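You operate a simulated robot arm through the tools that you are given. There is no shell and no other tool. Be economical: measure what you need, move in short steps, check, and stop when the job is done.

You are at the controls of a simulated two-armed robot. One attempt, no reset.

## Task
On the top shelf of the trolley, fold the blue cloth in half.
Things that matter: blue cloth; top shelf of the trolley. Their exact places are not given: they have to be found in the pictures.

The check looks at the end state, three seconds after you hand in, the way a careful person would. Anything else that was tipped, shoved, dropped, spilled or broken makes it a failure. Flat cloth is picked up by pressing the open fingertips on it (5 to 10 N) and closing them slowly along it; thin cloth reads only 2 to 8 mm in the jaws.

## Robot
Two 6-joint arms with two-finger grippers on one trunk, on a base that drives. Base frame: it is fixed to the floor where the robot stands at the start and does not move with it; the origin is under the middle of the robot, x ahead of it, y to its left, z up; the surface under the hand at the start is at about z = 0.9. Readings come in m, degrees, newtons and seconds.
The left shoulder is at the start at [0.07, 0.148, 1.352], the right one opposite. With the tool pointing down near the work surface each hand reaches from about 0.42 to 0.7 m from the robot's upright axis, wherever it stands, measured 20 degrees to its own side. Places, roughly: top shelf of the trolley [0.5, -0.1, 0.9]. Payload 2.45 kg a hand.
The TCP of each hand is the grasp point between the finger pads, 0.03 m short of the fingertips. In the tool frame z runs along the fingers and y along their closing line. The gripper opens to 0.106 m. The gripper's body begins 0.079 m behind the TCP.
Orientation is that of the tool frame in the base frame, as a unit quaternion [x, y, z, w]. With the fingers straight down and closing along the base's y, the tool's x points along the base's -x, its y along +y and its z along -z.

## Interface
- The arms move only by the tool jog_arm. It takes "left_series", "right_series" or both (then of equal length, played together; a hand with none holds still); each is a list of rows, each a list of 7 numbers: the shift along the tool's x, y, z in units of 25 mm (1.0 is 25 mm), then the turn, a rotation vector about the tool's x, y, z in units of 6 degrees (1.0 is 6 degrees), then the gripper command, from -1 (fully open) to 1 (shut), values between in proportion. In form: [[dx, dy, dz, rx, ry, rz, fingers], ...]. A call has 1 to 12 rows; each row shifts and turns the commanded pose from where the row before left it, along the tool's axes as they then stand. A call with a number of a shift or a turn outside -1 to 1 is refused whole. Rows are played at 5 a second. More than 0.05 m and 8.6 degrees between two rows, or a gripper value outside its range, and nothing of the call is played. A pose out of reach is approached as far as the arm can. The call stops where the force on the tool passes 40 N (or 10 N more than at its start, if that is more) or the arm is blocked; 0.2 s more then pass. Each finger travels about 0.072 m/s and halts on what it meets, pressing with about 38 N; the grip force reading is that of the motor and also rises with nothing between the fingers. The clock runs only during rows and for 0.2 s after the last one: add rows that do not move to give the fingers time. It gives the time, the measured TCP pose, the force on the tool (base axes), the opening and the grip force at its end, in the units of the frame above (readings bear some noise), with the torque about the TCP (base axes, N m) and any sound that the robot's microphone picked up.
- Cameras (640 x 400 px; columns grow to the right, rows downward): "scene" is now at [0.1229, 0.0045, 1.5551]; the picture's right is [0.10, -1.00, 0.00], its down [-0.81, -0.08, -0.59] and it looks along [0.59, 0.06, -0.81] (base axes); focal length 263 px, centre (320, 200). "left" rides on the left gripper at [0.076, 0.002, -0.106] in its tool frame; the picture's right is [-0.02, 1.00, 0.00], its down [-0.78, -0.02, -0.62] and it looks along [-0.62, -0.01, 0.78] (tool axes); focal length 247 px, centre (320, 200). "right" rides on the right gripper at [0.076, -0.002, -0.106] in its tool frame; the picture's right is [0.02, 1.00, 0.00], its down [-0.78, 0.02, -0.62] and it looks along [-0.62, 0.01, 0.78] (tool axes); focal length 247 px, centre (320, 200).
- capture(camera): a new picture of that camera. The clock stands still meanwhile.
- lift_body(by): slides the trunk up (or, below 0, down) by that many m; the arms and the scene camera ride with it, the base frame stays. It gives what a move gives, with no picture.
- base_move(legs): drives the robot by 1 to 6 legs, each [ahead, left, turn to the left] in m, m and degrees, along the robot's own axes; the way and the turn of a leg run together, so that a leg with both is an arc; at most 1.5 m and 180 degrees a leg. The arms and the cameras ride along, it lands a little off, and it stops where it bumps. It gives what a move gives.
- pan_tilt(pan, tilt): turns the head with the scene camera to pan (to the left, within 86 degrees either way) and tilt (down, from -29 to 69), counted from straight ahead of the robot. It gives what a move gives.
- point_at(camera, pixels): for up to 12 pixels [column, row] of the newest picture of that camera ("zoom" is the newest enlarged one), the place [x, y, z] in the base frame of the surface seen there, good to about 0.002 m. The clock stands still meanwhile.
- close_up(camera, box): a new picture of the part [left, top, right, bottom] of that camera's present view, enlarged. The clock stands still meanwhile.
- hand_in(): hands the job in; it is judged then, once.

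Go step by step. Measure first, check grasps and placings, and put right what went wrong. The budget is 80 turns and 58 pictures, counting those below and the enlarged ones. Unless the task says otherwise, let go and move clear before handing in, and close with one line.

The tools are called after "Emit:" as name(argument=value, ...) on one line, values as JSON. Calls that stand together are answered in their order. jog_arm: Moves the arms, as the interface text tells. Its arguments: {"type":"object","properties":{"left_series":{"type":"array"},"right_series":{"type":"array"}},"required":[]} The other tools are called the same way: lift_body (by) slides the trunk up or down; base_move (legs) drives the base; pan_tilt (pan, tilt) turns the head that bears the scene camera; capture (camera) takes a picture; point_at (camera, pixels) gives the place of the surface under pixels of a picture; close_up (camera, box) takes an enlarged picture of a part of a camera's view; hand_in () hands the job in.

At the start:

```text
clock: 0.0
left_ee_pos: [0.6007, 0.1042, 1.0131]
left_tool_rot: [0.0, 1.0, 0.0, -0.001]
left_ft_force: [0.6, 0.4, 0.0]
left_moment: [-0.01, 0.01, 0.01]
left_grip_width: 0.1059
left_grip_force: 0.1
right_ee_pos: [0.3913, -0.3159, 1.1068]
right_tool_rot: [-0.001, 1.0, 0.0, 0.0]
right_ft_force: [-0.4, 0.6, 0.1]
right_moment: [0.0, 0.01, -0.01]
right_grip_width: 0.106
right_grip_force: 0.0
trunk travel left (down, up): [-0.825, 0.115]
robot x, y, heading: [0.0003, -0.0004, 0.1]
head pan, tilt: [5.5, 53.9]
```

scene: 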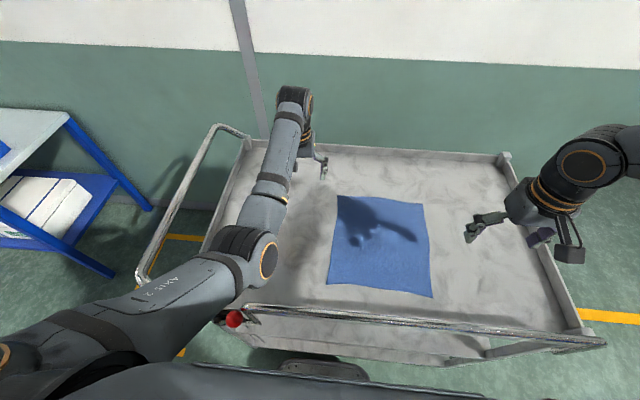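
right: 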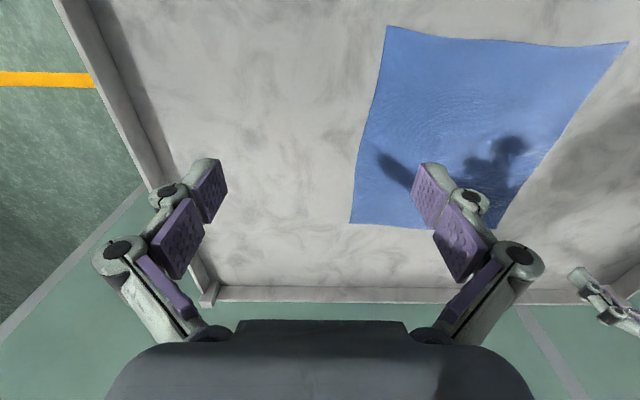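
left: 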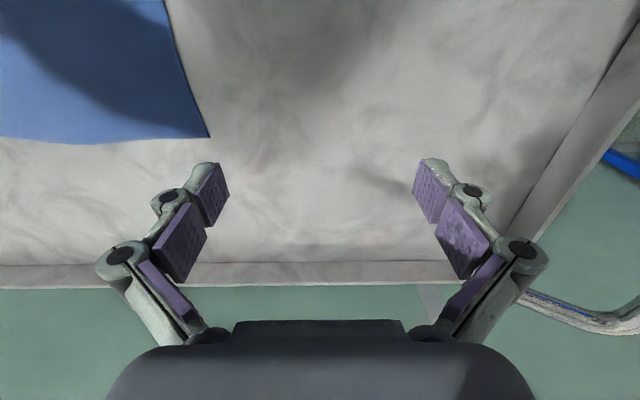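

The blue cloth shows in the scene picture with corners near (338,196), (423,204), (432,297), (327,284). I'll measure those corners and the shelf around them.

Emit:
point_at(camera="scene", pixels=[[339, 198], [422, 206], [430, 295], [329, 282], [380, 250], [300, 250], [470, 280], [380, 306], [380, 315], [500, 160], [235, 318], [432, 250]])

Emit:
close_up(camera="scene", box=[300, 170, 460, 320])

```text
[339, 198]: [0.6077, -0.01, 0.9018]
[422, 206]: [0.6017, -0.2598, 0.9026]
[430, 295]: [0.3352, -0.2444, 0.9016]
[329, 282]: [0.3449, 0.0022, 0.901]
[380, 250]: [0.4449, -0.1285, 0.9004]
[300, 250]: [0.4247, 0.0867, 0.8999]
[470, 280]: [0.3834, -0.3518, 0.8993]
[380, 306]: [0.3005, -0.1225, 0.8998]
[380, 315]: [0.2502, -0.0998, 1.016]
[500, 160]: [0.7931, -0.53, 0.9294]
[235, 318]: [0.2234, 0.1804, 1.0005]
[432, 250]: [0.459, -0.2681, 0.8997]
```

```text
2.67 times, centred on (380, 245) of scene
```

zoom: 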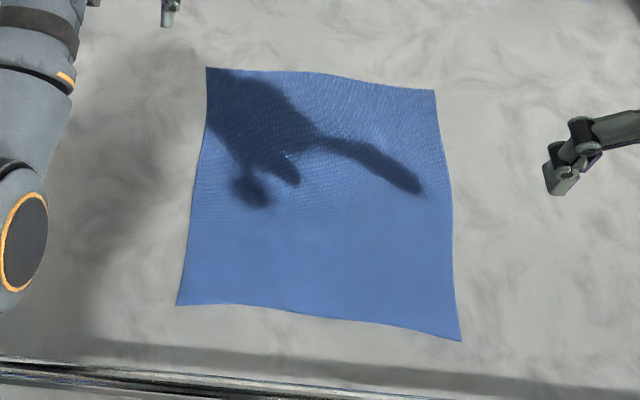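

The cloth covers about x 0.335–0.608 and y -0.26–0.0 on the shelf at z≈0.90, and a rail runs at x≈0.25, z≈1.016. I'll back off 0.06 m and slide 0.13 m right so that both hands reach the near and far edges evenly.

Emit:
base_move(legs=[[-0.06, 0, 0], [0, -0.13, 0]])

Emit:
capture(camera="scene")

```text
clock: 1.9
left_ee_pos: [0.5401, -0.0231, 1.0138]
left_tool_rot: [0.0, 1.0, -0.001, 0.002]
left_ft_force: [0.3, -0.3, 0.2]
left_moment: [-0.02, -0.04, -0.02]
left_grip_width: 0.1061
left_grip_force: 0.0
right_ee_pos: [0.33, -0.4432, 1.1067]
right_tool_rot: [0.0, 1.0, -0.001, 0.001]
right_ft_force: [-1.0, -0.3, 1.3]
right_moment: [-0.01, -0.02, -0.01]
right_grip_width: 0.106
right_grip_force: 0.2
trunk travel left (down, up): [-0.825, 0.115]
robot x, y, heading: [-0.0584, -0.132, -0.0]
head pan, tilt: [5.5, 53.9]
```

```text
53 pictures are left
```

scene: 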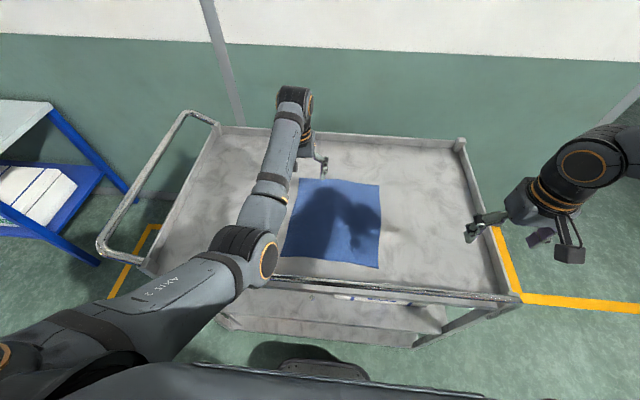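

The base moved as asked and the cloth is undisturbed. Next I'll yaw both hands 90° so they close along x, with the cameras swung outward away from the rail, starting with 12 of the 15 steps.

Emit:
jog_arm(left_series=[[0, 0, -0.5, 0, 0, 1, -1], [0, 0, 0, 0, 0, 1, -1], [0, 0, 0, 0, 0, 1, -1], [0, 0, 0, 0, 0, 1, -1], [0, 0, 0, 0, 0, 1, -1], [0, 0, 0, 0, 0, 1, -1], [0, 0, 0, 0, 0, 1, -1], [0, 0, 0, 0, 0, 1, -1], [0, 0, 0, 0, 0, 1, -1], [0, 0, 0, 0, 0, 1, -1], [0, 0, 0, 0, 0, 1, -1], [0, 0, 0, 0, 0, 1, -1]], right_series=[[0, 0, 0, 0, 0, -1, -1], [0, 0, 0, 0, 0, -1, -1], [0, 0, 0, 0, 0, -1, -1], [0, 0, 0, 0, 0, -1, -1], [0, 0, 0, 0, 0, -1, -1], [0, 0, 0, 0, 0, -1, -1], [0, 0, 0, 0, 0, -1, -1], [0, 0, 0, 0, 0, -1, -1], [0, 0, 0, 0, 0, -1, -1], [0, 0, 0, 0, 0, -1, -1], [0, 0, 0, 0, 0, -1, -1], [0, 0, 0, 0, 0, -1, -1]])

Emit:
jog_arm(left_series=[[0, 0, 0, 0, 0, 1, 0], [0, 0, 0, 0, 0, 1, -0.2], [0, 0, 0, 0, 0, 1, -0.2], [0, 0, 0, 0, 0, 0, -0.2]], right_series=[[0, 0, 0, 0, 0, -1, 0], [0, 0, 0, 0, 0, -1, -0.2], [0, 0, 0, 0, 0, -1, -0.2], [0, 0, 0, 0, 0, 0, -0.2]])

Emit:
capture(camera="scene")

```text
clock: 4.5
left_ee_pos: [0.5411, -0.0256, 1.0253]
left_tool_rot: [0.588, 0.809, 0.0, -0.001]
left_ft_force: [0.6, -0.5, -0.2]
left_moment: [0.05, 0.02, 0.02]
left_grip_width: 0.1061
left_grip_force: 0.1
right_ee_pos: [0.3313, -0.4454, 1.1042]
right_tool_rot: [-0.588, 0.809, 0.001, -0.001]
right_ft_force: [0.4, 0.6, 0.1]
right_moment: [-0.01, 0.04, -0.05]
right_grip_width: 0.1061
right_grip_force: 0.0
trunk travel left (down, up): [-0.825, 0.115]
robot x, y, heading: [-0.0603, -0.1277, 0.1]
head pan, tilt: [5.5, 53.9]
```

```text
clock: 5.5
left_ee_pos: [0.5412, -0.0259, 1.0246]
left_tool_rot: [0.708, 0.707, 0.0, 0.0]
left_ft_force: [-0.2, 0.0, -0.7]
left_moment: [0.04, 0.03, 0.03]
left_grip_width: 0.0636
left_grip_force: 0.0
right_ee_pos: [0.33, -0.4447, 1.1051]
right_tool_rot: [0.707, -0.707, 0.0, -0.001]
right_ft_force: [0.2, -0.7, 0.6]
right_moment: [0.02, 0.01, 0.03]
right_grip_width: 0.0638
right_grip_force: 0.0
trunk travel left (down, up): [-0.825, 0.115]
robot x, y, heading: [-0.0596, -0.1294, 0.0]
head pan, tilt: [5.5, 53.9]
```

```text
52 pictures are left
```

scene: 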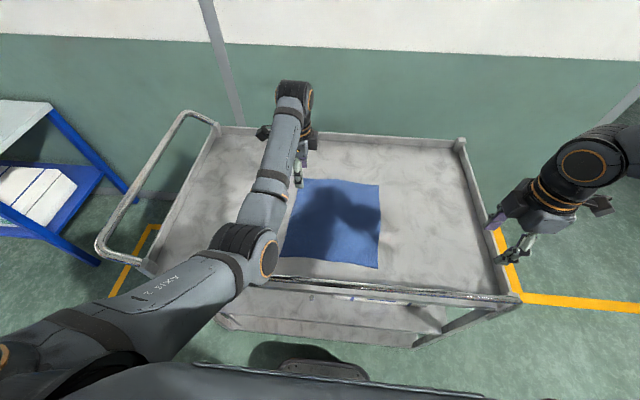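

The yaw is done. I'll measure the cloth edges again, along with the rail and the left elbow's height.

Emit:
point_at(camera="scene", pixels=[[377, 266], [283, 255], [330, 260], [355, 264], [304, 181], [378, 188], [265, 262], [390, 292], [330, 285], [380, 225], [390, 280], [225, 240]])

```text
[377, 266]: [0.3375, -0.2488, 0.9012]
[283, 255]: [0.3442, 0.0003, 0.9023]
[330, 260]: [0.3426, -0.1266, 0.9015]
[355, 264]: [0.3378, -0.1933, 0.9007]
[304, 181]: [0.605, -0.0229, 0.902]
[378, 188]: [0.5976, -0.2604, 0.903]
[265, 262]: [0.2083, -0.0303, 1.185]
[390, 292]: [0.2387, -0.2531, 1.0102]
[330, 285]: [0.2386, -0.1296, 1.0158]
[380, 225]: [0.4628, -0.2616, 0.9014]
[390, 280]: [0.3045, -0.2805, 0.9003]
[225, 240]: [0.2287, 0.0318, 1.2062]
```

The near edge runs from (0.344, 0.000) to (0.3375, -0.249). I'll bring both hands above it, about 25 mm in from the side edges.

Emit:
jog_arm(left_series=[[0, -0.862, 0.15, 0, 0, 0, 0.2], [0, -0.862, 0.15, 0, 0, 0, 0.36], [0, -0.862, 0.15, 0, 0, 0, 0.36], [0, -0.862, 0.15, 0, 0, 0, 0.36], [0, -0.862, 0.15, 0, 0, 0, 0.36], [0, -0.862, 0.15, 0, 0, 0, 0.36], [0, -0.862, 0.15, 0, 0, 0, 0.36], [0, -0.862, 0.15, 0, 0, 0, 0.36], [0, -0.862, 0.15, 0, 0, 0, 0.36], [0, 0, 0, 0, 0, 0, 0.36]], right_series=[[-0.977, -0.049, 0.5, 0, 0, 0, 0.2], [-0.977, -0.049, 0.5, 0, 0, 0, 0.36], [-0.977, -0.049, 0.5, 0, 0, 0, 0.36], [-0.977, -0.049, 0.5, 0, 0, 0, 0.36], [-0.977, -0.049, 0.5, 0, 0, 0, 0.36], [-0.977, -0.049, 0.5, 0, 0, 0, 0.36], [-0.977, -0.049, 0.5, 0, 0, 0, 0.36], [-0.977, -0.049, 0.5, 0, 0, 0, 0.36], [-0.977, -0.049, 0.5, 0, 0, 0, 0.36], [0, 0, 0, 0, 0, 0, 0.36]])

Emit:
capture(camera="scene")

Emit:
capture(camera="left")

Emit:
capture(camera="right")

```text
clock: 6.7
left_ee_pos: [0.4653, 0.0507, 1.0249]
left_tool_rot: [0.683, 0.726, 0.082, -0.025]
left_ft_force: [-0.8, -0.3, 0.1]
left_moment: [-0.02, 0.0, -0.01]
left_grip_width: 0.0342
left_grip_force: 0.0
left hand out of reach, approached as far as the arm can: row 4, 6
right_ee_pos: [0.2943, -0.3995, 1.0546]
right_tool_rot: [-0.707, 0.707, 0.0, 0.001]
right_ft_force: [0.9, -0.1, 0.2]
right_moment: [0.04, 0.02, 0.01]
right_grip_width: 0.0336
right_grip_force: 0.0
right hand out of reach, approached as far as the arm can: row 2, 3, 4, 5, 6
trunk travel left (down, up): [-0.825, 0.115]
robot x, y, heading: [-0.0607, -0.1292, 0.0]
head pan, tilt: [5.5, 53.9]
stopped in row 6 (left hand): the arm was blocked; the commanded pose is now the measured one
```

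```text
51 pictures are left
```

scene: 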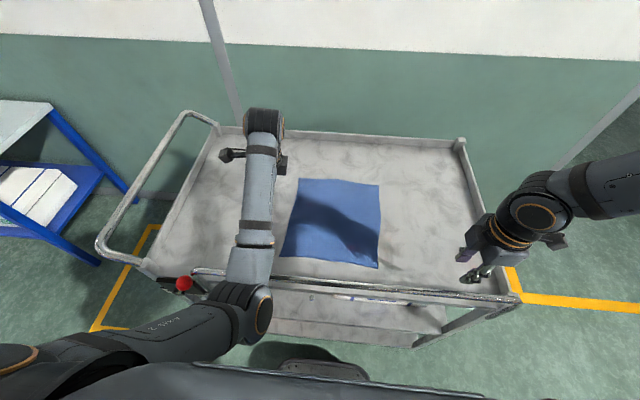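

```text
50 pictures are left
```

left: 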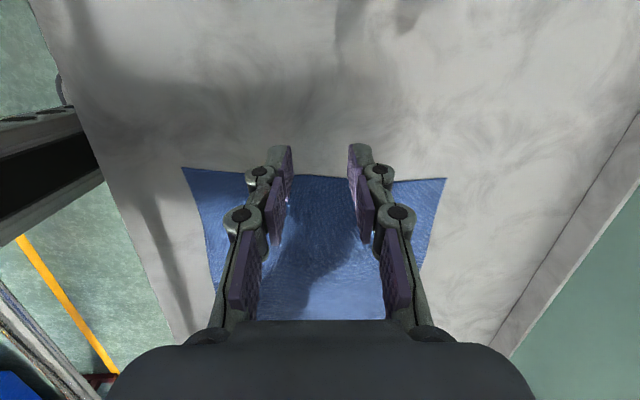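

```text
49 pictures are left
```

right: 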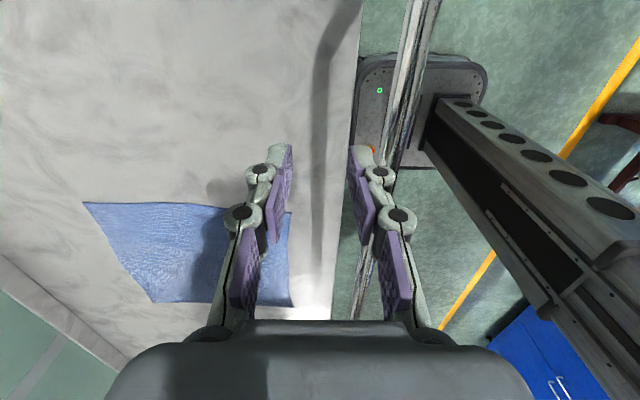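

The left arm stopped short of its target (blocked), with its elbow near pixel (250,310) close to the rail. I'll measure its heights before deciding how to free it.

Emit:
point_at(camera="scene", pixels=[[262, 312], [235, 335], [250, 265], [255, 215], [200, 320], [185, 284], [215, 340], [283, 282], [365, 225], [150, 350]])

Emit:
close_up(camera="scene", box=[130, 230, 330, 380])

```text
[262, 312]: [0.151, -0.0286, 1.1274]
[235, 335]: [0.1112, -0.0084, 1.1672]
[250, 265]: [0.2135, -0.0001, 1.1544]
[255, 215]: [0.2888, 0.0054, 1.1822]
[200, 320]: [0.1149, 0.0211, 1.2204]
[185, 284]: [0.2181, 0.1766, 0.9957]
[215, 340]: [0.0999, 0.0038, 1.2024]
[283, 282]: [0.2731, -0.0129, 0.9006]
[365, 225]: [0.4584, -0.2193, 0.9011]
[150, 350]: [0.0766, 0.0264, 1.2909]
```

```text
2.67 times, centred on (230, 305) of scene
```

zoom: 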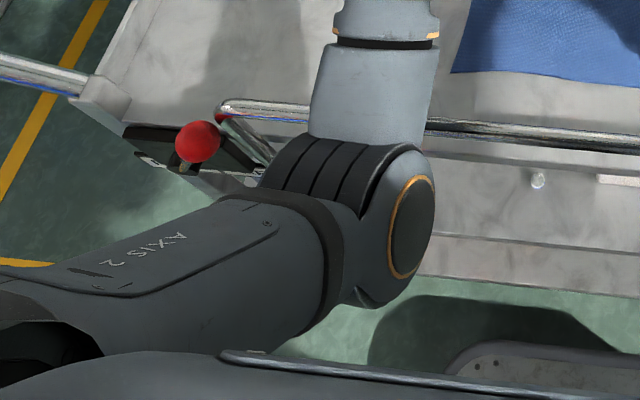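

The elbow sits low (about 1.13–1.2) above the rail. I'll raise the trunk 0.10 m, which also lifts the hands clear, and back the base off about 0.13 m so the near edge is in comfortable reach.

Emit:
lift_body(by=0.1)

Emit:
base_move(legs=[[-0.13, 0, 0]])

Emit:
capture(camera="scene")

```text
clock: 8.0
left_ee_pos: [0.4663, 0.0513, 1.1238]
left_tool_rot: [0.682, 0.726, 0.083, -0.026]
left_ft_force: [0.0, 0.1, 0.2]
left_moment: [0.01, -0.01, 0.01]
left_grip_width: 0.0338
left_grip_force: 0.1
right_ee_pos: [0.295, -0.399, 1.1538]
right_tool_rot: [0.707, -0.707, 0.0, -0.001]
right_ft_force: [-0.4, 0.2, -0.3]
right_moment: [-0.01, 0.0, -0.01]
right_grip_width: 0.034
right_grip_force: 0.0
trunk travel left (down, up): [-0.925, 0.015]
robot x, y, heading: [-0.0589, -0.1289, 0.1]
head pan, tilt: [5.5, 53.9]
```

```text
clock: 9.3
left_ee_pos: [0.3385, 0.0517, 1.1232]
left_tool_rot: [0.682, 0.726, 0.081, -0.027]
left_ft_force: [-0.5, -0.7, -0.5]
left_moment: [0.02, 0.05, -0.01]
left_grip_width: 0.0339
left_grip_force: 0.1
right_ee_pos: [0.1676, -0.4001, 1.1522]
right_tool_rot: [-0.707, 0.707, 0.002, 0.001]
right_ft_force: [0.6, -0.8, -0.9]
right_moment: [0.02, 0.01, -0.01]
right_grip_width: 0.0338
right_grip_force: 0.0
trunk travel left (down, up): [-0.925, 0.015]
robot x, y, heading: [-0.1936, -0.1309, -0.0]
head pan, tilt: [5.5, 53.9]
```

```text
47 pictures are left
```

scene: 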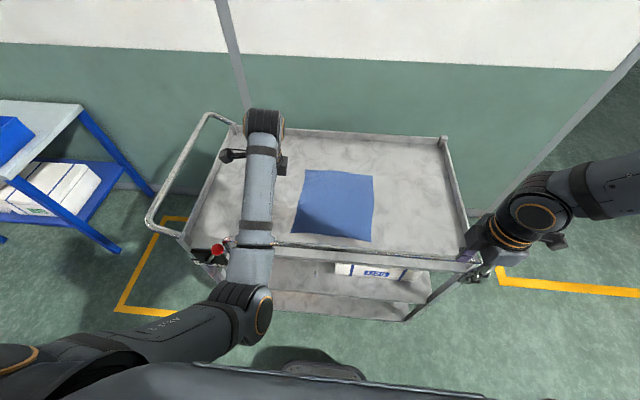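

The robot is now at x=-0.194 with both arms clear of the rail. I'll fix the left tilt and move both hands above the near corners.

Emit:
jog_arm(left_series=[[0, 0, 0, 0.38, -0.73, 0.3, 0.36], [0, 0, 0, 0.38, -0.73, 0.3, 0.36], [-0.77, 0.085, 0, 0, 0, 0, 0.36], [-0.77, 0.085, 0, 0, 0, 0, 0.36], [-0.77, 0.085, 0, 0, 0, 0, 0.36], [-0.77, 0.085, 0, 0, 0, 0, 0.36], [0, 0, 0, 0, 0, 0, 0.36], [0, 0, 0.9, 0, 0, 0, 0.36], [0, 0, 0.9, 0, 0, 0, 0.36], [0, 0, 0.9, 0, 0, 0, 0.36], [0, 0, 0.9, 0, 0, 0, 0.36], [0, 0, 0.9, 0, 0, 0, 0.36]], right_series=[[-1, -0.99, 0, 0, 0, 0, 0.36], [-1, -0.99, 0, 0, 0, 0, 0.36], [-1, -0.99, 0, 0, 0, 0, 0.36], [-1, -0.99, 0, 0, 0, 0, 0.36], [-1, -0.99, 0, 0, 0, 0, 0.36], [-1, -0.99, 0, 0, 0, 0, 0.36], [-1, -0.99, 0, 0, 0, 0, 0.36], [0, 0, 1, 0, 0, 0, 0.36], [0, 0, 1, 0, 0, 0, 0.36], [0, 0, 1, 0, 0, 0, 0.36], [0, 0, 1, 0, 0, 0, 0.36], [0, 0, 1, 0, 0, 0, 0.36]])

Emit:
capture(camera="scene")

Emit:
capture(camera="left")

Emit:
capture(camera="right")

```text
clock: 11.9
left_ee_pos: [0.3611, -0.0276, 0.987]
left_tool_rot: [0.706, 0.708, 0.003, 0.0]
left_ft_force: [-0.5, 0.3, 0.1]
left_moment: [0.02, 0.01, 0.0]
left_grip_width: 0.034
left_grip_force: 0.0
left hand out of reach, approached as far as the arm can: row 1, 2
right_ee_pos: [0.1879, -0.44, 1.053]
right_tool_rot: [0.707, -0.707, -0.001, -0.002]
right_ft_force: [0.5, -0.7, 0.3]
right_moment: [0.02, -0.01, 0.02]
right_grip_width: 0.0338
right_grip_force: 0.1
right hand out of reach, approached as far as the arm can: row 1, 2, 3, 4, 5, 6, 7, 8, 9, 10, 11, 12
trunk travel left (down, up): [-0.925, 0.015]
robot x, y, heading: [-0.1891, -0.1282, -0.2]
head pan, tilt: [5.5, 53.9]
```

```text
46 pictures are left
```

scene: 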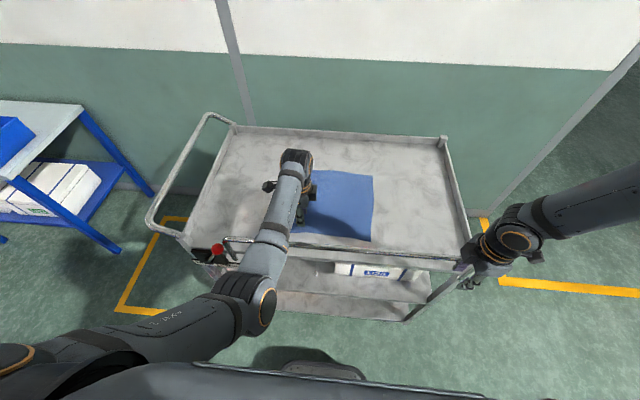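

```text
45 pictures are left
```

left: 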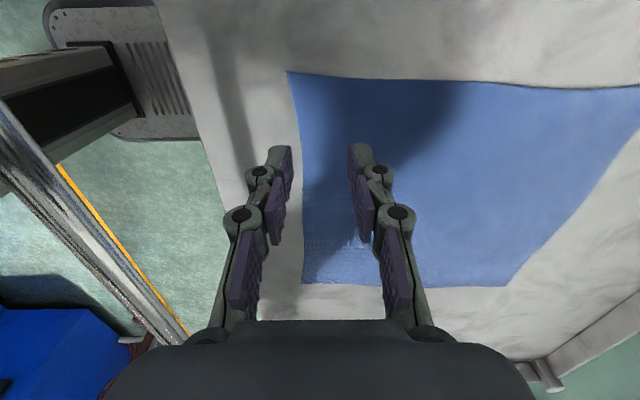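

```text
44 pictures are left
```

right: 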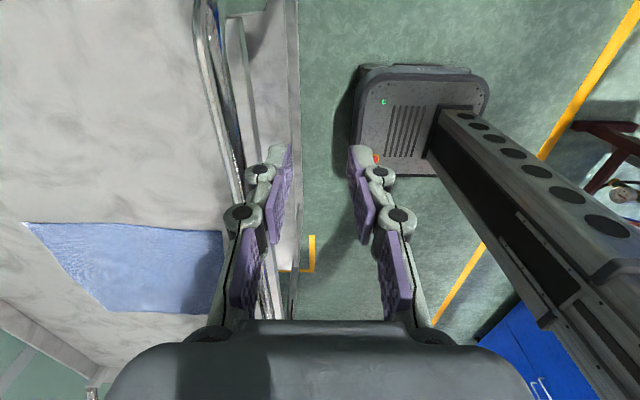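

The left hand is well placed over the near-left corner, with its fingers straddling the edge. The right arm is stuck at a reach limit beside the rail, so I'll raise it straight up first and see how it responds.

Emit:
jog_arm(right_series=[[0, 0, -1, 0, 0, 0, 0.36], [0, 0, -1, 0, 0, 0, 0.36], [0, 0, -1, 0, 0, 0, 0.36], [0, 0, -1, 0, 0, 0, 0.36], [0, 0, 0, 0, 0, 0, 0.36]])

```text
clock: 13.1
left_ee_pos: [0.3592, -0.0252, 0.9865]
left_tool_rot: [0.707, 0.707, 0.002, -0.001]
left_ft_force: [0.3, 0.1, 0.0]
left_moment: [0.02, -0.02, 0.01]
left_grip_width: 0.034
left_grip_force: 0.0
right_ee_pos: [0.1863, -0.4373, 1.1539]
right_tool_rot: [0.707, -0.707, -0.001, -0.001]
right_ft_force: [0.3, 0.2, 1.2]
right_moment: [-0.01, 0.0, -0.01]
right_grip_width: 0.0339
right_grip_force: 0.1
trunk travel left (down, up): [-0.925, 0.015]
robot x, y, heading: [-0.1931, -0.1286, -0.4]
head pan, tilt: [5.5, 53.9]
```

The right hand follows again and is high at z=1.154. I'll go forward first, away from the folded limit, and then sideways.

Emit:
jog_arm(right_series=[[0, -1, 0, 0, 0, 0, 0.36], [0, -1, 0, 0, 0, 0, 0.36], [0, -1, 0, 0, 0, 0, 0.36], [0, -1, 0, 0, 0, 0, 0.36], [0, -1, 0, 0, 0, 0, 0.36], [0, -1, 0, 0, 0, 0, 0.36], [0, 0, 0, 0, 0, 0, 0.36]])

```text
clock: 14.7
left_ee_pos: [0.3571, -0.0257, 0.9852]
left_tool_rot: [0.706, 0.708, 0.001, -0.002]
left_ft_force: [0.5, 0.1, -0.2]
left_moment: [0.02, -0.03, -0.01]
left_grip_width: 0.034
left_grip_force: 0.1
right_ee_pos: [0.289, -0.4906, 1.1632]
right_tool_rot: [-0.707, 0.708, 0.0, 0.002]
right_ft_force: [-1.2, 0.4, 0.4]
right_moment: [0.03, -0.01, 0.01]
right_grip_width: 0.0339
right_grip_force: 0.1
right hand out of reach, approached as far as the arm can: row 2, 3, 4, 5, 6
trunk travel left (down, up): [-0.925, 0.015]
robot x, y, heading: [-0.1919, -0.1286, 0.2]
head pan, tilt: [5.5, 53.9]
```

The right arm drifts outward instead of coming in, so the yawed pose seems to be limited in this arm configuration. I'll turn its yaw back to the start value while up high, then move in.

Emit:
jog_arm(right_series=[[0, 0, 0, 0, 0, 1, 0.36], [0, 0, 0, 0, 0, 1, 0.36], [0, 0, 0, 0, 0, 1, 0.36], [0, 0, 0, 0, 0, 1, 0.36], [0, 0, 0, 0, 0, 1, 0.36], [0, 0, 0, 0, 0, 1, 0.36], [0, 0, 0, 0, 0, 1, 0.36], [0, 0, 0, 0, 0, 1, 0.36], [0, 0, 0, 0, 0, 1, 0.36], [0, 0, 0, 0, 0, 1, 0.36], [0, 0, 0, 0, 0, 1, 0.36], [0, 0, 0, 0, 0, 1, 0.36]])

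Emit:
jog_arm(right_series=[[0, 0, 0, 0, 0, 1, 0.36], [0, 0, 0, 0, 0, 1, 0.36], [0, 0, 0, 0, 0, 1, 0.36], [0, 1, 0, 0, 0, 0, 0.36], [0, 1, 0, 0, 0, 0, 0.36], [0, 1, 0, 0, 0, 0, 0.36], [0, 0, 0, 0, 0, 0, 0.36]])

Emit:
capture(camera="scene")

```text
clock: 17.3
left_ee_pos: [0.3586, -0.0251, 0.9856]
left_tool_rot: [0.707, 0.708, 0.002, -0.002]
left_ft_force: [-0.2, 0.2, 0.3]
left_moment: [-0.04, 0.01, 0.0]
left_grip_width: 0.0341
left_grip_force: 0.0
right_ee_pos: [0.2904, -0.4929, 1.1628]
right_tool_rot: [-0.156, 0.988, 0.001, 0.0]
right_ft_force: [-0.4, 0.5, -0.6]
right_moment: [-0.02, 0.0, 0.01]
right_grip_width: 0.0341
right_grip_force: 0.1
trunk travel left (down, up): [-0.925, 0.015]
robot x, y, heading: [-0.1911, -0.128, -0.1]
head pan, tilt: [5.5, 53.9]
```

```text
clock: 18.9
left_ee_pos: [0.3585, -0.0248, 0.985]
left_tool_rot: [0.707, 0.708, 0.002, -0.002]
left_ft_force: [-0.1, 0.1, 0.2]
left_moment: [-0.02, -0.01, 0.0]
left_grip_width: 0.034
left_grip_force: 0.0
right_ee_pos: [0.2552, -0.4571, 1.1696]
right_tool_rot: [0.0, 1.0, 0.002, 0.001]
right_ft_force: [0.3, 0.0, 0.3]
right_moment: [0.01, 0.0, -0.01]
right_grip_width: 0.0341
right_grip_force: 0.1
right hand out of reach, approached as far as the arm can: row 4, 5, 6
trunk travel left (down, up): [-0.925, 0.015]
robot x, y, heading: [-0.1938, -0.1296, -0.1]
head pan, tilt: [5.5, 53.9]
```

```text
43 pictures are left
```

scene: 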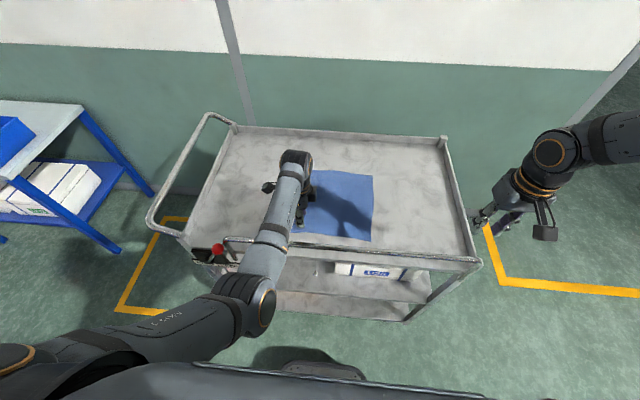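

The right hand is held at a constant azimuth of about -27° from its shoulder, whatever the yaw, which suggests a shoulder joint limit in this posture. I'll look at the arm itself.

Emit:
pan_tilt(pan=-60, tilt=45)

Emit:
capture(camera="scene")

```text
clock: 20.3
left_ee_pos: [0.358, -0.0256, 0.9853]
left_tool_rot: [0.707, 0.708, 0.003, -0.002]
left_ft_force: [0.0, -0.1, 0.0]
left_moment: [-0.01, 0.03, 0.03]
left_grip_width: 0.034
left_grip_force: 0.0
right_ee_pos: [0.2557, -0.4577, 1.1699]
right_tool_rot: [0.001, 1.0, 0.002, 0.002]
right_ft_force: [-0.3, -1.2, 0.4]
right_moment: [-0.01, -0.01, 0.0]
right_grip_width: 0.0338
right_grip_force: 0.1
trunk travel left (down, up): [-0.925, 0.015]
robot x, y, heading: [-0.1895, -0.129, -0.1]
head pan, tilt: [-60.0, 45.0]
```

```text
42 pictures are left
```

scene: 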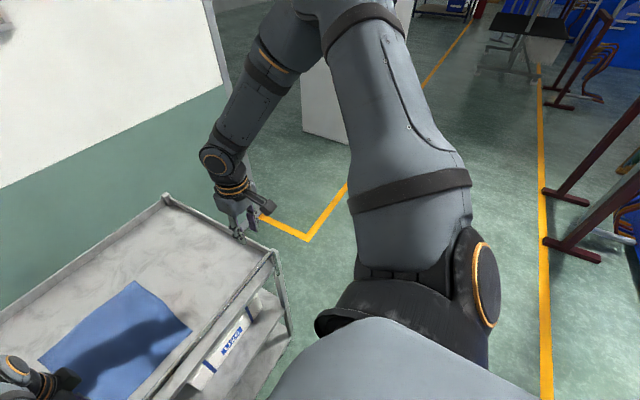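

The right arm's forearm lies nearly level with the shoulder, so with the tool down it is close to a wrist singularity. Working lower should help. I'll move out past the rail, go down to about z 1.05, and then test moving inward.

Emit:
jog_arm(right_series=[[-0.9, -0.45, 0, 0, 0, 0, 0.36], [-0.9, -0.45, 0, 0, 0, 0, 0.36], [-0.9, -0.45, 0, 0, 0, 0, 0.36], [-0.9, -0.45, 0, 0, 0, 0, 0.36], [0, 0, 1, 0, 0, 0, 0.36], [0, 0, 1, 0, 0, 0, 0.36], [0, 0, 1, 0, 0, 0, 0.36], [0, 0, 1, 0, 0, 0, 0.36], [0, 0, 0.8, 0, 0, 0, 0.36], [0, 0, 0, 0, 0, 0, 0.36]])

Emit:
jog_arm(right_series=[[0, 0.8, 0, 0, 0, 0, 0.36], [0, 0.8, 0, 0, 0, 0, 0.36], [0, 0.8, 0, 0, 0, 0, 0.36], [0, 0, 0, 0, 0, 0, 0.36]])

```text
clock: 22.5
left_ee_pos: [0.358, -0.0252, 0.9849]
left_tool_rot: [0.706, 0.708, 0.002, -0.002]
left_ft_force: [0.2, -0.2, 0.4]
left_moment: [-0.02, 0.0, 0.03]
left_grip_width: 0.0338
left_grip_force: 0.1
right_ee_pos: [0.3011, -0.538, 1.0618]
right_tool_rot: [0.0, 1.0, 0.002, 0.002]
right_ft_force: [0.3, -0.2, 0.7]
right_moment: [0.02, -0.02, 0.0]
right_grip_width: 0.0339
right_grip_force: 0.1
right hand out of reach, approached as far as the arm can: row 1, 2, 3, 4, 5, 6, 7, 8, 9
trunk travel left (down, up): [-0.925, 0.015]
robot x, y, heading: [-0.1861, -0.1297, 0.0]
head pan, tilt: [-60.0, 45.0]
```

```text
clock: 23.5
left_ee_pos: [0.3581, -0.0252, 0.9853]
left_tool_rot: [0.707, 0.707, 0.003, -0.002]
left_ft_force: [0.3, 0.3, 0.6]
left_moment: [0.01, 0.02, 0.01]
left_grip_width: 0.0336
left_grip_force: 0.0
right_ee_pos: [0.2739, -0.5019, 1.0713]
right_tool_rot: [0.0, 1.0, 0.002, 0.002]
right_ft_force: [-1.1, 0.3, -0.3]
right_moment: [0.03, -0.03, -0.01]
right_grip_width: 0.0339
right_grip_force: 0.1
right hand out of reach, approached as far as the arm can: row 1, 2, 3
trunk travel left (down, up): [-0.925, 0.015]
robot x, y, heading: [-0.1873, -0.129, -0.1]
head pan, tilt: [-60.0, 45.0]
```

Going lower made it worse, so the right arm isn't usable here. I'll park it high and do the fold with the left hand, one corner at a time. The left hand now shifts to the corner and comes down close above the cloth.

Emit:
jog_arm(left_series=[[0.22, -0.24, 0, 0, 0, 0, 0.36], [0.22, -0.24, 0, 0, 0, 0, 0.36], [0, 0, 0.5, 0, 0, 0, 0.36], [0, 0, 0.5, 0, 0, 0, 0.36], [0, 0, 0.5, 0, 0, 0, 0.36], [0, 0, 0, 0, 0, 0, 0.36]], right_series=[[0, 0, -1, 0, 0, 0, 0.36], [0, 0, -1, 0, 0, 0, 0.36], [0, 0, -1, 0, 0, 0, 0.36], [0, 0, -1, 0, 0, 0, 0.36], [0, 0, -1, 0, 0, 0, 0.36], [0, 0, 0, 0, 0, 0, 0.36]])

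Emit:
pan_tilt(pan=0, tilt=54)

Emit:
capture(camera="left")

Emit:
capture(camera="scene")

```text
clock: 24.9
left_ee_pos: [0.3441, -0.0185, 0.9474]
left_tool_rot: [0.708, 0.707, -0.002, -0.001]
left_ft_force: [0.5, -0.1, -0.7]
left_moment: [0.02, 0.02, 0.0]
left_grip_width: 0.0338
left_grip_force: 0.1
right_ee_pos: [0.275, -0.5047, 1.1952]
right_tool_rot: [0.0, 1.0, 0.001, 0.0]
right_ft_force: [2.3, -1.2, 0.0]
right_moment: [-0.02, 0.01, 0.01]
right_grip_width: 0.0338
right_grip_force: 0.1
trunk travel left (down, up): [-0.925, 0.015]
robot x, y, heading: [-0.1885, -0.1321, -0.3]
head pan, tilt: [-60.0, 45.0]
```

```text
clock: 26.2
left_ee_pos: [0.3462, -0.0194, 0.9476]
left_tool_rot: [0.707, 0.707, -0.001, 0.0]
left_ft_force: [-1.1, -0.1, 0.3]
left_moment: [0.0, 0.0, -0.02]
left_grip_width: 0.0338
left_grip_force: 0.0
right_ee_pos: [0.2753, -0.5048, 1.195]
right_tool_rot: [0.0, 1.0, 0.001, 0.002]
right_ft_force: [1.2, 0.1, 0.0]
right_moment: [0.0, 0.01, -0.03]
right_grip_width: 0.0337
right_grip_force: 0.2
trunk travel left (down, up): [-0.925, 0.015]
robot x, y, heading: [-0.1935, -0.1271, -0.3]
head pan, tilt: [0.0, 54.0]
```

```text
41 pictures are left
```

left: 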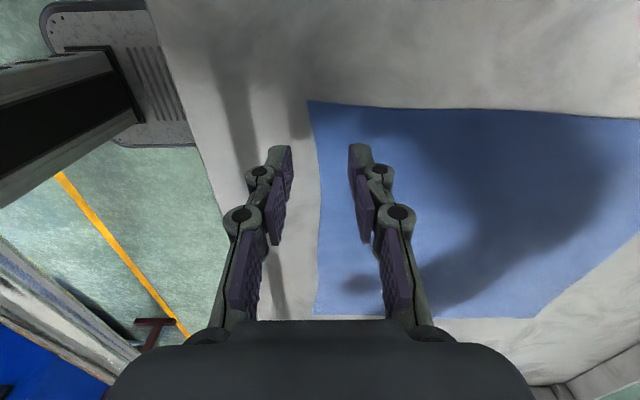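

```text
40 pictures are left
```

scene: 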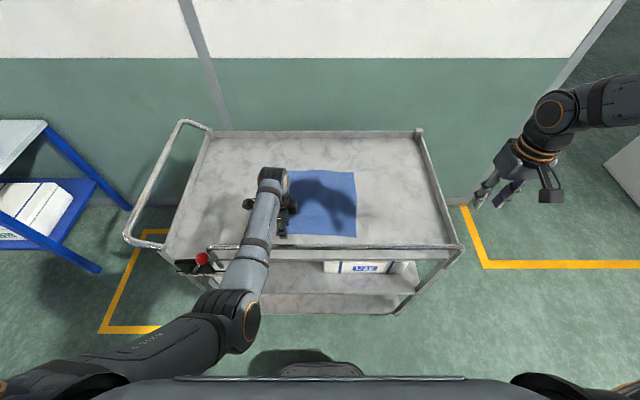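

The near edge (column 318) lies midway between the fingers, as I want. I'll go down to contact in small steps.

Emit:
jog_arm(left_series=[[0.1, 0, 0.35, 0, 0, 0, 0.36], [0, 0, 0.2, 0, 0, 0, 0.36], [0, 0, 0.1, 0, 0, 0, 0.36], [0, 0, 0.08, 0, 0, 0, 0.36], [0, 0, 0, 0, 0, 0, 0.36]])

```text
clock: 27.4
left_ee_pos: [0.3475, -0.0167, 0.9315]
left_tool_rot: [0.708, 0.707, 0.001, 0.0]
left_ft_force: [-0.2, -0.3, 1.4]
left_moment: [0.02, -0.01, 0.02]
left_grip_width: 0.0338
left_grip_force: 0.1
right_ee_pos: [0.2752, -0.5033, 1.1948]
right_tool_rot: [0.0, 1.0, 0.0, 0.0]
right_ft_force: [0.2, 0.8, -1.1]
right_moment: [-0.01, -0.01, 0.02]
right_grip_width: 0.0343
right_grip_force: 0.0
trunk travel left (down, up): [-0.925, 0.015]
robot x, y, heading: [-0.1882, -0.1311, -0.3]
head pan, tilt: [0.0, 54.0]
```

Emit:
jog_arm(left_series=[[0, 0, 0.06, 0, 0, 0, 0.36], [0, 0, 0.06, 0, 0, 0, 0.36], [0, 0, 0, 0, 0, 0, 0.36]])

```text
clock: 28.2
left_ee_pos: [0.3472, -0.0173, 0.931]
left_tool_rot: [0.707, 0.708, 0.002, 0.002]
left_ft_force: [3.1, -0.2, 18.1]
left_moment: [0.0, -0.55, -0.03]
left_grip_width: 0.0377
left_grip_force: 2.4
right_ee_pos: [0.2742, -0.5055, 1.1972]
right_tool_rot: [0.0, 1.0, 0.0, 0.002]
right_ft_force: [0.3, 0.9, 1.2]
right_moment: [0.04, -0.02, 0.0]
right_grip_width: 0.0339
right_grip_force: 0.0
trunk travel left (down, up): [-0.925, 0.015]
robot x, y, heading: [-0.1934, -0.1251, -0.2]
head pan, tilt: [0.0, 54.0]
```

The press reads 18 N, carried by the inner finger on the cloth. I'll back off by about 1 mm and close slowly.

Emit:
jog_arm(left_series=[[0, 0, -0.04, 0, 0, 0, 0.36], [0, 0, 0, 0, 0, 0, 0.45], [0, 0, 0, 0, 0, 0, 0.53], [0, 0, 0, 0, 0, 0, 0.61], [0, 0, 0, 0, 0, 0, 0.69], [0, 0, 0, 0, 0, 0, 0.77], [0, 0, 0, 0, 0, 0, 0.85], [0, 0, 0, 0, 0, 0, 0.93], [0, 0, 0, 0, 0, 0, 1], [0, 0, 0, 0, 0, 0, 1], [0, 0, 0, 0, 0, 0, 1]])

Emit:
capture(camera="left")

```text
clock: 30.6
left_ee_pos: [0.3455, -0.0163, 0.9282]
left_tool_rot: [0.707, 0.707, 0.0, 0.0]
left_ft_force: [-1.7, 0.1, 20.8]
left_moment: [0.06, -0.22, 0.02]
left_grip_width: 0.0028
left_grip_force: 36.9
right_ee_pos: [0.2732, -0.5056, 1.195]
right_tool_rot: [-0.001, 1.0, 0.001, 0.001]
right_ft_force: [0.2, -0.7, -0.2]
right_moment: [-0.01, 0.04, 0.01]
right_grip_width: 0.0339
right_grip_force: 0.0
trunk travel left (down, up): [-0.925, 0.015]
robot x, y, heading: [-0.1877, -0.1265, 0.1]
head pan, tilt: [0.0, 54.0]
```

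```text
39 pictures are left
```

left: 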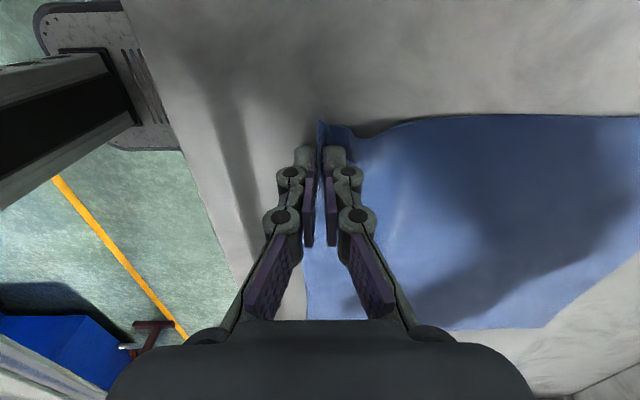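

The jaws read 2.8 mm at 37 N, and the flap at (322,130) shows the corner standing up between the fingers. I'll lift it along an arc toward the far side.

Emit:
jog_arm(left_series=[[0, 0, -0.5, 0, 0, 0, 1], [0, 0.1, -0.8, 0, 0, 0, 1], [0, 0.2, -0.8, 0, 0, 0, 1], [0, 0.3, -0.8, 0, 0, 0, 1], [0, 0.4, -0.7, 0, 0, 0, 1], [0, 0.5, -0.6, 0, 0, 0, 1], [0, 0.5, -0.4, 0, 0, 0, 1], [0, 0, 0, 0, 0, 0, 1]])

Emit:
capture(camera="scene")

Emit:
capture(camera="left")

```text
clock: 32.4
left_ee_pos: [0.3955, -0.0153, 1.0441]
left_tool_rot: [0.707, 0.707, 0.0, 0.0]
left_ft_force: [0.1, 0.4, -0.3]
left_moment: [0.03, -0.01, -0.02]
left_grip_width: 0.0045
left_grip_force: 31.0
right_ee_pos: [0.2749, -0.5055, 1.1961]
right_tool_rot: [0.0, 1.0, 0.0, 0.001]
right_ft_force: [0.0, -0.6, -0.5]
right_moment: [0.0, 0.0, -0.01]
right_grip_width: 0.0339
right_grip_force: 0.0
trunk travel left (down, up): [-0.925, 0.015]
robot x, y, heading: [-0.188, -0.1286, 0.0]
head pan, tilt: [0.0, 54.0]
```

```text
38 pictures are left
```

scene: 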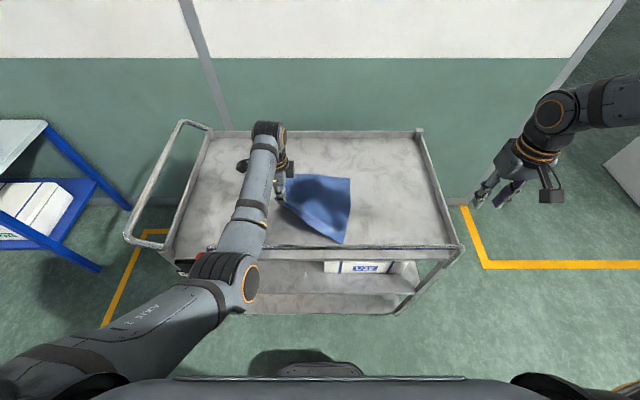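

```text
37 pictures are left
```

left: 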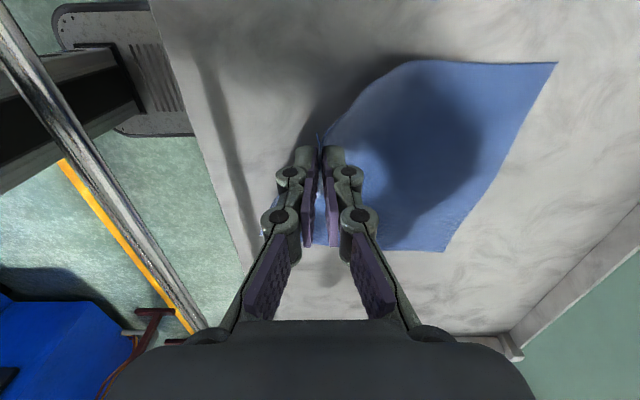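

The corner lifted and is held. I'll drive ahead 0.15 m to carry it over.

Emit:
base_move(legs=[[0.145, 0, 0]])

Emit:
capture(camera="scene")

Emit:
capture(camera="left")

```text
clock: 33.7
left_ee_pos: [0.5398, -0.0163, 1.0454]
left_tool_rot: [0.708, 0.706, 0.001, 0.0]
left_ft_force: [0.4, -0.6, 0.6]
left_moment: [-0.01, 0.01, -0.03]
left_grip_width: 0.0048
left_grip_force: 30.5
right_ee_pos: [0.4188, -0.5052, 1.1972]
right_tool_rot: [-0.001, 1.0, 0.001, 0.002]
right_ft_force: [-0.5, 0.3, -0.2]
right_moment: [-0.01, -0.02, -0.03]
right_grip_width: 0.0338
right_grip_force: 0.0
trunk travel left (down, up): [-0.925, 0.015]
robot x, y, heading: [-0.0448, -0.1359, 0.0]
head pan, tilt: [0.0, 54.0]
```

```text
36 pictures are left
```

scene: 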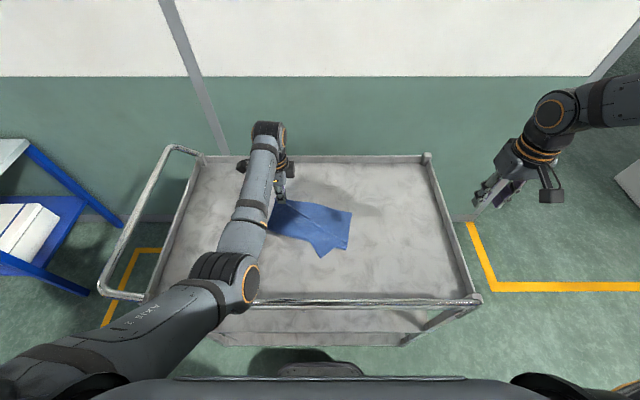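

```text
35 pictures are left
```

left: 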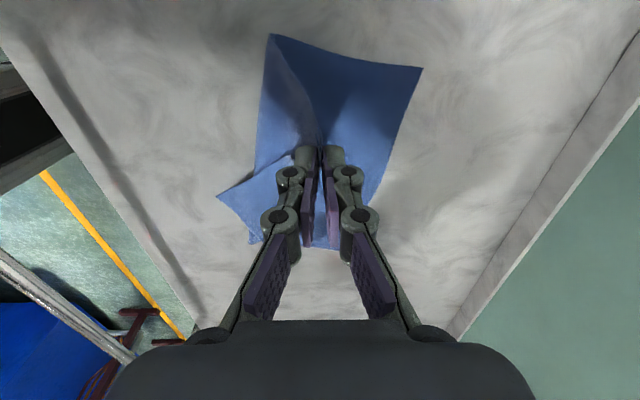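

The near-left part is folding over well; only the near-right corner (322,257) trails. I'll locate the cloth corners now to aim the placement.

Emit:
point_at(camera="left", pixels=[[418, 70], [272, 38], [400, 130], [220, 196], [268, 100]])

Emit:
point_at(camera="scene", pixels=[[349, 213], [346, 247], [322, 256], [310, 240], [300, 203], [273, 231]])

```text
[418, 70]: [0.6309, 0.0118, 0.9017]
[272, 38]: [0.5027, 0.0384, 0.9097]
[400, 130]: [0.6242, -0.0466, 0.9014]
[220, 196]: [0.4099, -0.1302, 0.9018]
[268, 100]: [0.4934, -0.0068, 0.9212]
```

```text
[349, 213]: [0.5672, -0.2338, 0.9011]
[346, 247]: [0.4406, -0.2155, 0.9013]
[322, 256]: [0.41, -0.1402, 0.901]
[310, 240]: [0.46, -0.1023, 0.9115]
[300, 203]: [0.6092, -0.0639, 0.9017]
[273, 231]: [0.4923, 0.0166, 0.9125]
```

The cloth slipped and turned a little: its far-left corner is now at (0.631, 0.012), with the far edge turned about 14°. I'll aim the jaws at about (0.613, 0.0), yaw +14°, and lower to just above the cloth.

Emit:
jog_arm(left_series=[[0.16, 0.73, 0.3, 0, 0, 0, 1], [0.16, 0.73, 0.5, 0, 0, 0, 1], [0.16, 0.73, 0.6, 0, 0, 0, 1], [0.16, 0.73, 0.6, 0, 0, 0, 1], [0, 0, 0.6, 0, 0, 0.8, 1], [0, 0, 0.6, 0, 0, 0.8, 1], [0, 0, 0.6, 0, 0, 0.8, 1], [0, 0, 0.4, 0, 0, 0, 1], [0, 0, 0, 0, 0, 0, 1]])

Emit:
capture(camera="left")

Emit:
capture(camera="scene")

```text
clock: 35.7
left_ee_pos: [0.5754, 0.0069, 0.9581]
left_tool_rot: [0.791, 0.612, 0.0, -0.001]
left_ft_force: [0.5, 0.2, 2.2]
left_moment: [0.06, 0.07, 0.0]
left_grip_width: 0.0001
left_grip_force: 29.1
left hand out of reach, approached as far as the arm can: row 4, 5, 6, 7, 8
right_ee_pos: [0.4209, -0.5051, 1.195]
right_tool_rot: [0.0, 1.0, 0.001, 0.001]
right_ft_force: [-0.4, -0.5, -0.1]
right_moment: [0.02, 0.0, 0.03]
right_grip_width: 0.0336
right_grip_force: 0.1
trunk travel left (down, up): [-0.925, 0.015]
robot x, y, heading: [-0.043, -0.1304, -0.2]
head pan, tilt: [0.0, 54.0]
```

```text
34 pictures are left
```

left: 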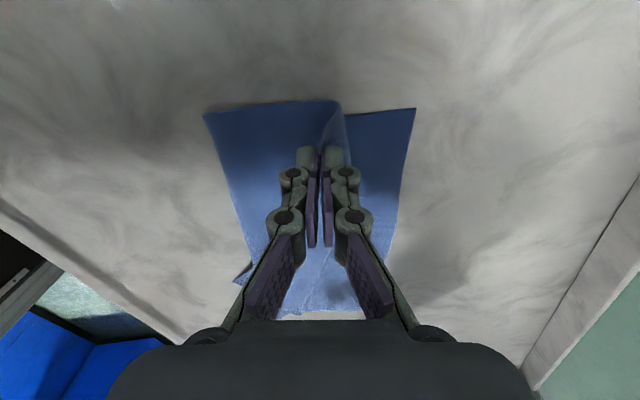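

```text
33 pictures are left
```

scene: 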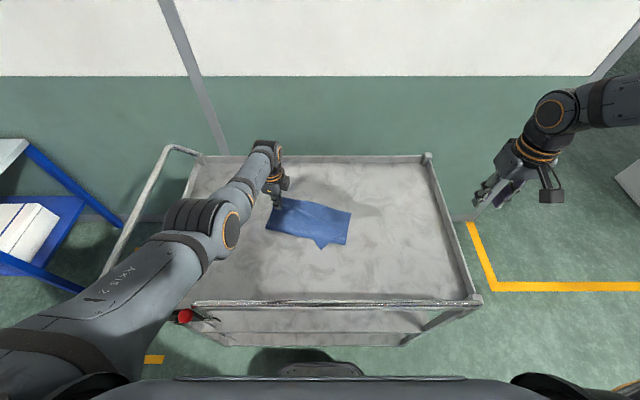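

The jaws read 0.1 mm, so the cloth has probably slipped out, and the reach topped out at x=0.575. I'll open slightly, lift away, and look.

Emit:
jog_arm(left_series=[[0, 0, 0, 0, 0, 0, 0.8], [0, 0, -0.6, 0, 0, 0, 0.7], [0, 0, -1, 0, 0, 0, 0.6], [0, 0, -1, 0, 0, 0, 0.5], [0, 0, -1, 0, 0, 0, 0.36], [1, -0.5, -0.5, 0, 0, 0, 0.36], [1, -0.5, -0.5, 0, 0, 0, 0.36], [1, -0.5, 0, 0, 0, 0, 0.36], [1, -0.5, 0, 0, 0, 0, 0.36], [0, 0, 0, 0, 0, 0, 0.36]])

Emit:
close_up(camera="scene", box=[200, 150, 420, 290])

Emit:
capture(camera="left")

```text
clock: 37.9
left_ee_pos: [0.5536, 0.1134, 1.0736]
left_tool_rot: [0.79, 0.613, 0.0, -0.001]
left_ft_force: [-0.2, 0.3, -0.6]
left_moment: [0.04, 0.0, 0.04]
left_grip_width: 0.034
left_grip_force: 0.1
right_ee_pos: [0.4206, -0.5043, 1.1946]
right_tool_rot: [0.0, 1.0, 0.001, 0.001]
right_ft_force: [-0.5, 0.0, 0.3]
right_moment: [0.0, 0.02, 0.02]
right_grip_width: 0.0341
right_grip_force: 0.1
trunk travel left (down, up): [-0.925, 0.015]
robot x, y, heading: [-0.0415, -0.1342, -0.0]
head pan, tilt: [0.0, 54.0]
```

```text
2.86 times, centred on (310, 220) of scene
```

zoom: 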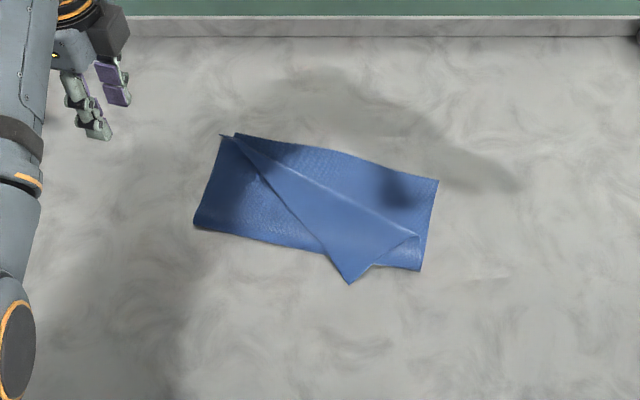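

```text
31 pictures are left
```

left: 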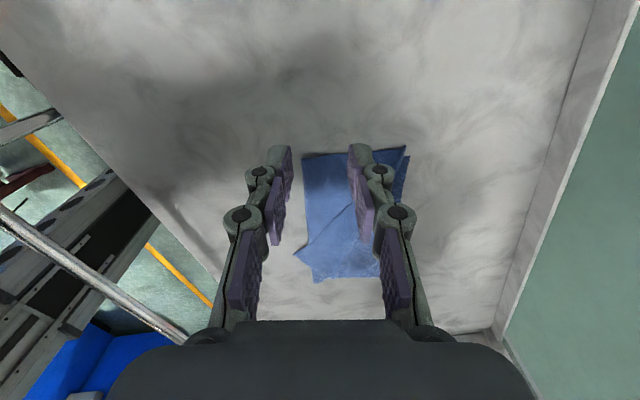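

The first corner landed almost on the far-left corner. What remains is the near-right corner, whose flap is turned back with its tip at zoom (350,283), overhanging the crease onto bare shelf; it has to go to the far-right corner at (438,180). I'll measure these.

Emit:
point_at(camera="zoom", pixels=[[350, 281], [350, 270], [365, 267], [330, 258], [418, 236], [436, 182], [419, 269], [237, 136], [222, 137], [196, 227], [320, 250], [325, 200]])

Emit:
close_up(camera="scene", box=[290, 200, 370, 260])

```text
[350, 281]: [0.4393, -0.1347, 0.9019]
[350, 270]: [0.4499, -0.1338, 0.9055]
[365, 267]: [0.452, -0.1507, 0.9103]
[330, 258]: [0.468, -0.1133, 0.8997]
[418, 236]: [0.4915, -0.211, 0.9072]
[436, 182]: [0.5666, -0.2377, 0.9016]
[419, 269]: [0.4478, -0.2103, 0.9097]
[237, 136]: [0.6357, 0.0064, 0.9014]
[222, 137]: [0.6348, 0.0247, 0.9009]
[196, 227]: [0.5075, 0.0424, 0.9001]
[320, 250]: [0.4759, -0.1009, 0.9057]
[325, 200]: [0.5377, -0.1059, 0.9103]
```

```text
6.67 times, centred on (330, 230) of scene
```

zoom: 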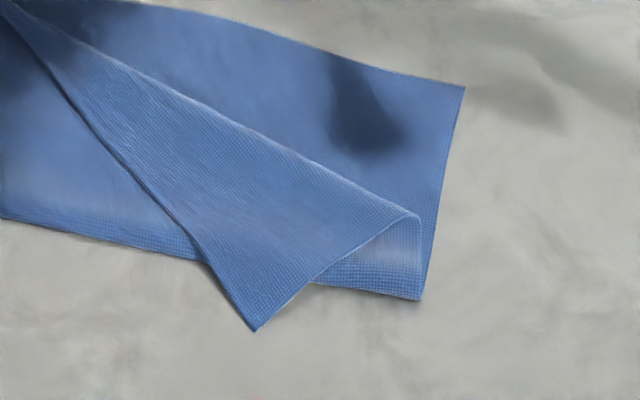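

The corner tip sits on bare shelf at (0.439, -0.135), and its target is the far-right corner at (0.567, -0.238), so the carry runs about 39° to the right of ahead. I'll reposition the base and turn the jaws to close along that line.

Emit:
base_move(legs=[[-0.1, -0.07, 0]])

Emit:
jog_arm(left_series=[[0, 0, 0, 0, 0, 0.82, 0.55], [0, 0, 0, 0, 0, 0.82, 0.55], [0, 0, 0, 0, 0, 0.82, 0.55], [0, 0, 0, 0, 0, 0.82, 0.55], [0, 0, 0, 0, 0, 0.82, 0.55], [0, 0, 0, 0, 0, 0, 0.55]])

```text
clock: 39.2
left_ee_pos: [0.4557, 0.0467, 1.0721]
left_tool_rot: [0.791, 0.612, -0.002, -0.001]
left_ft_force: [0.1, -0.8, -0.3]
left_moment: [0.01, 0.03, -0.03]
left_grip_width: 0.034
left_grip_force: 0.1
right_ee_pos: [0.3243, -0.5729, 1.1934]
right_tool_rot: [0.0, 1.0, 0.0, -0.001]
right_ft_force: [0.7, 0.2, 0.3]
right_moment: [-0.05, 0.03, -0.01]
right_grip_width: 0.0336
right_grip_force: 0.0
trunk travel left (down, up): [-0.925, 0.015]
robot x, y, heading: [-0.1428, -0.2005, 0.1]
head pan, tilt: [0.0, 54.0]
```

```text
clock: 40.6
left_ee_pos: [0.4543, 0.0438, 1.0744]
left_tool_rot: [0.903, 0.429, 0.0, 0.0]
left_ft_force: [-1.3, -0.1, -0.4]
left_moment: [0.02, -0.02, -0.01]
left_grip_width: 0.0237
left_grip_force: 0.0
right_ee_pos: [0.3216, -0.5747, 1.1956]
right_tool_rot: [0.0, 1.0, 0.0, 0.0]
right_ft_force: [0.1, -0.5, 0.6]
right_moment: [0.02, 0.02, -0.01]
right_grip_width: 0.0339
right_grip_force: 0.0
trunk travel left (down, up): [-0.925, 0.015]
robot x, y, heading: [-0.1424, -0.2019, -0.0]
head pan, tilt: [0.0, 54.0]
```

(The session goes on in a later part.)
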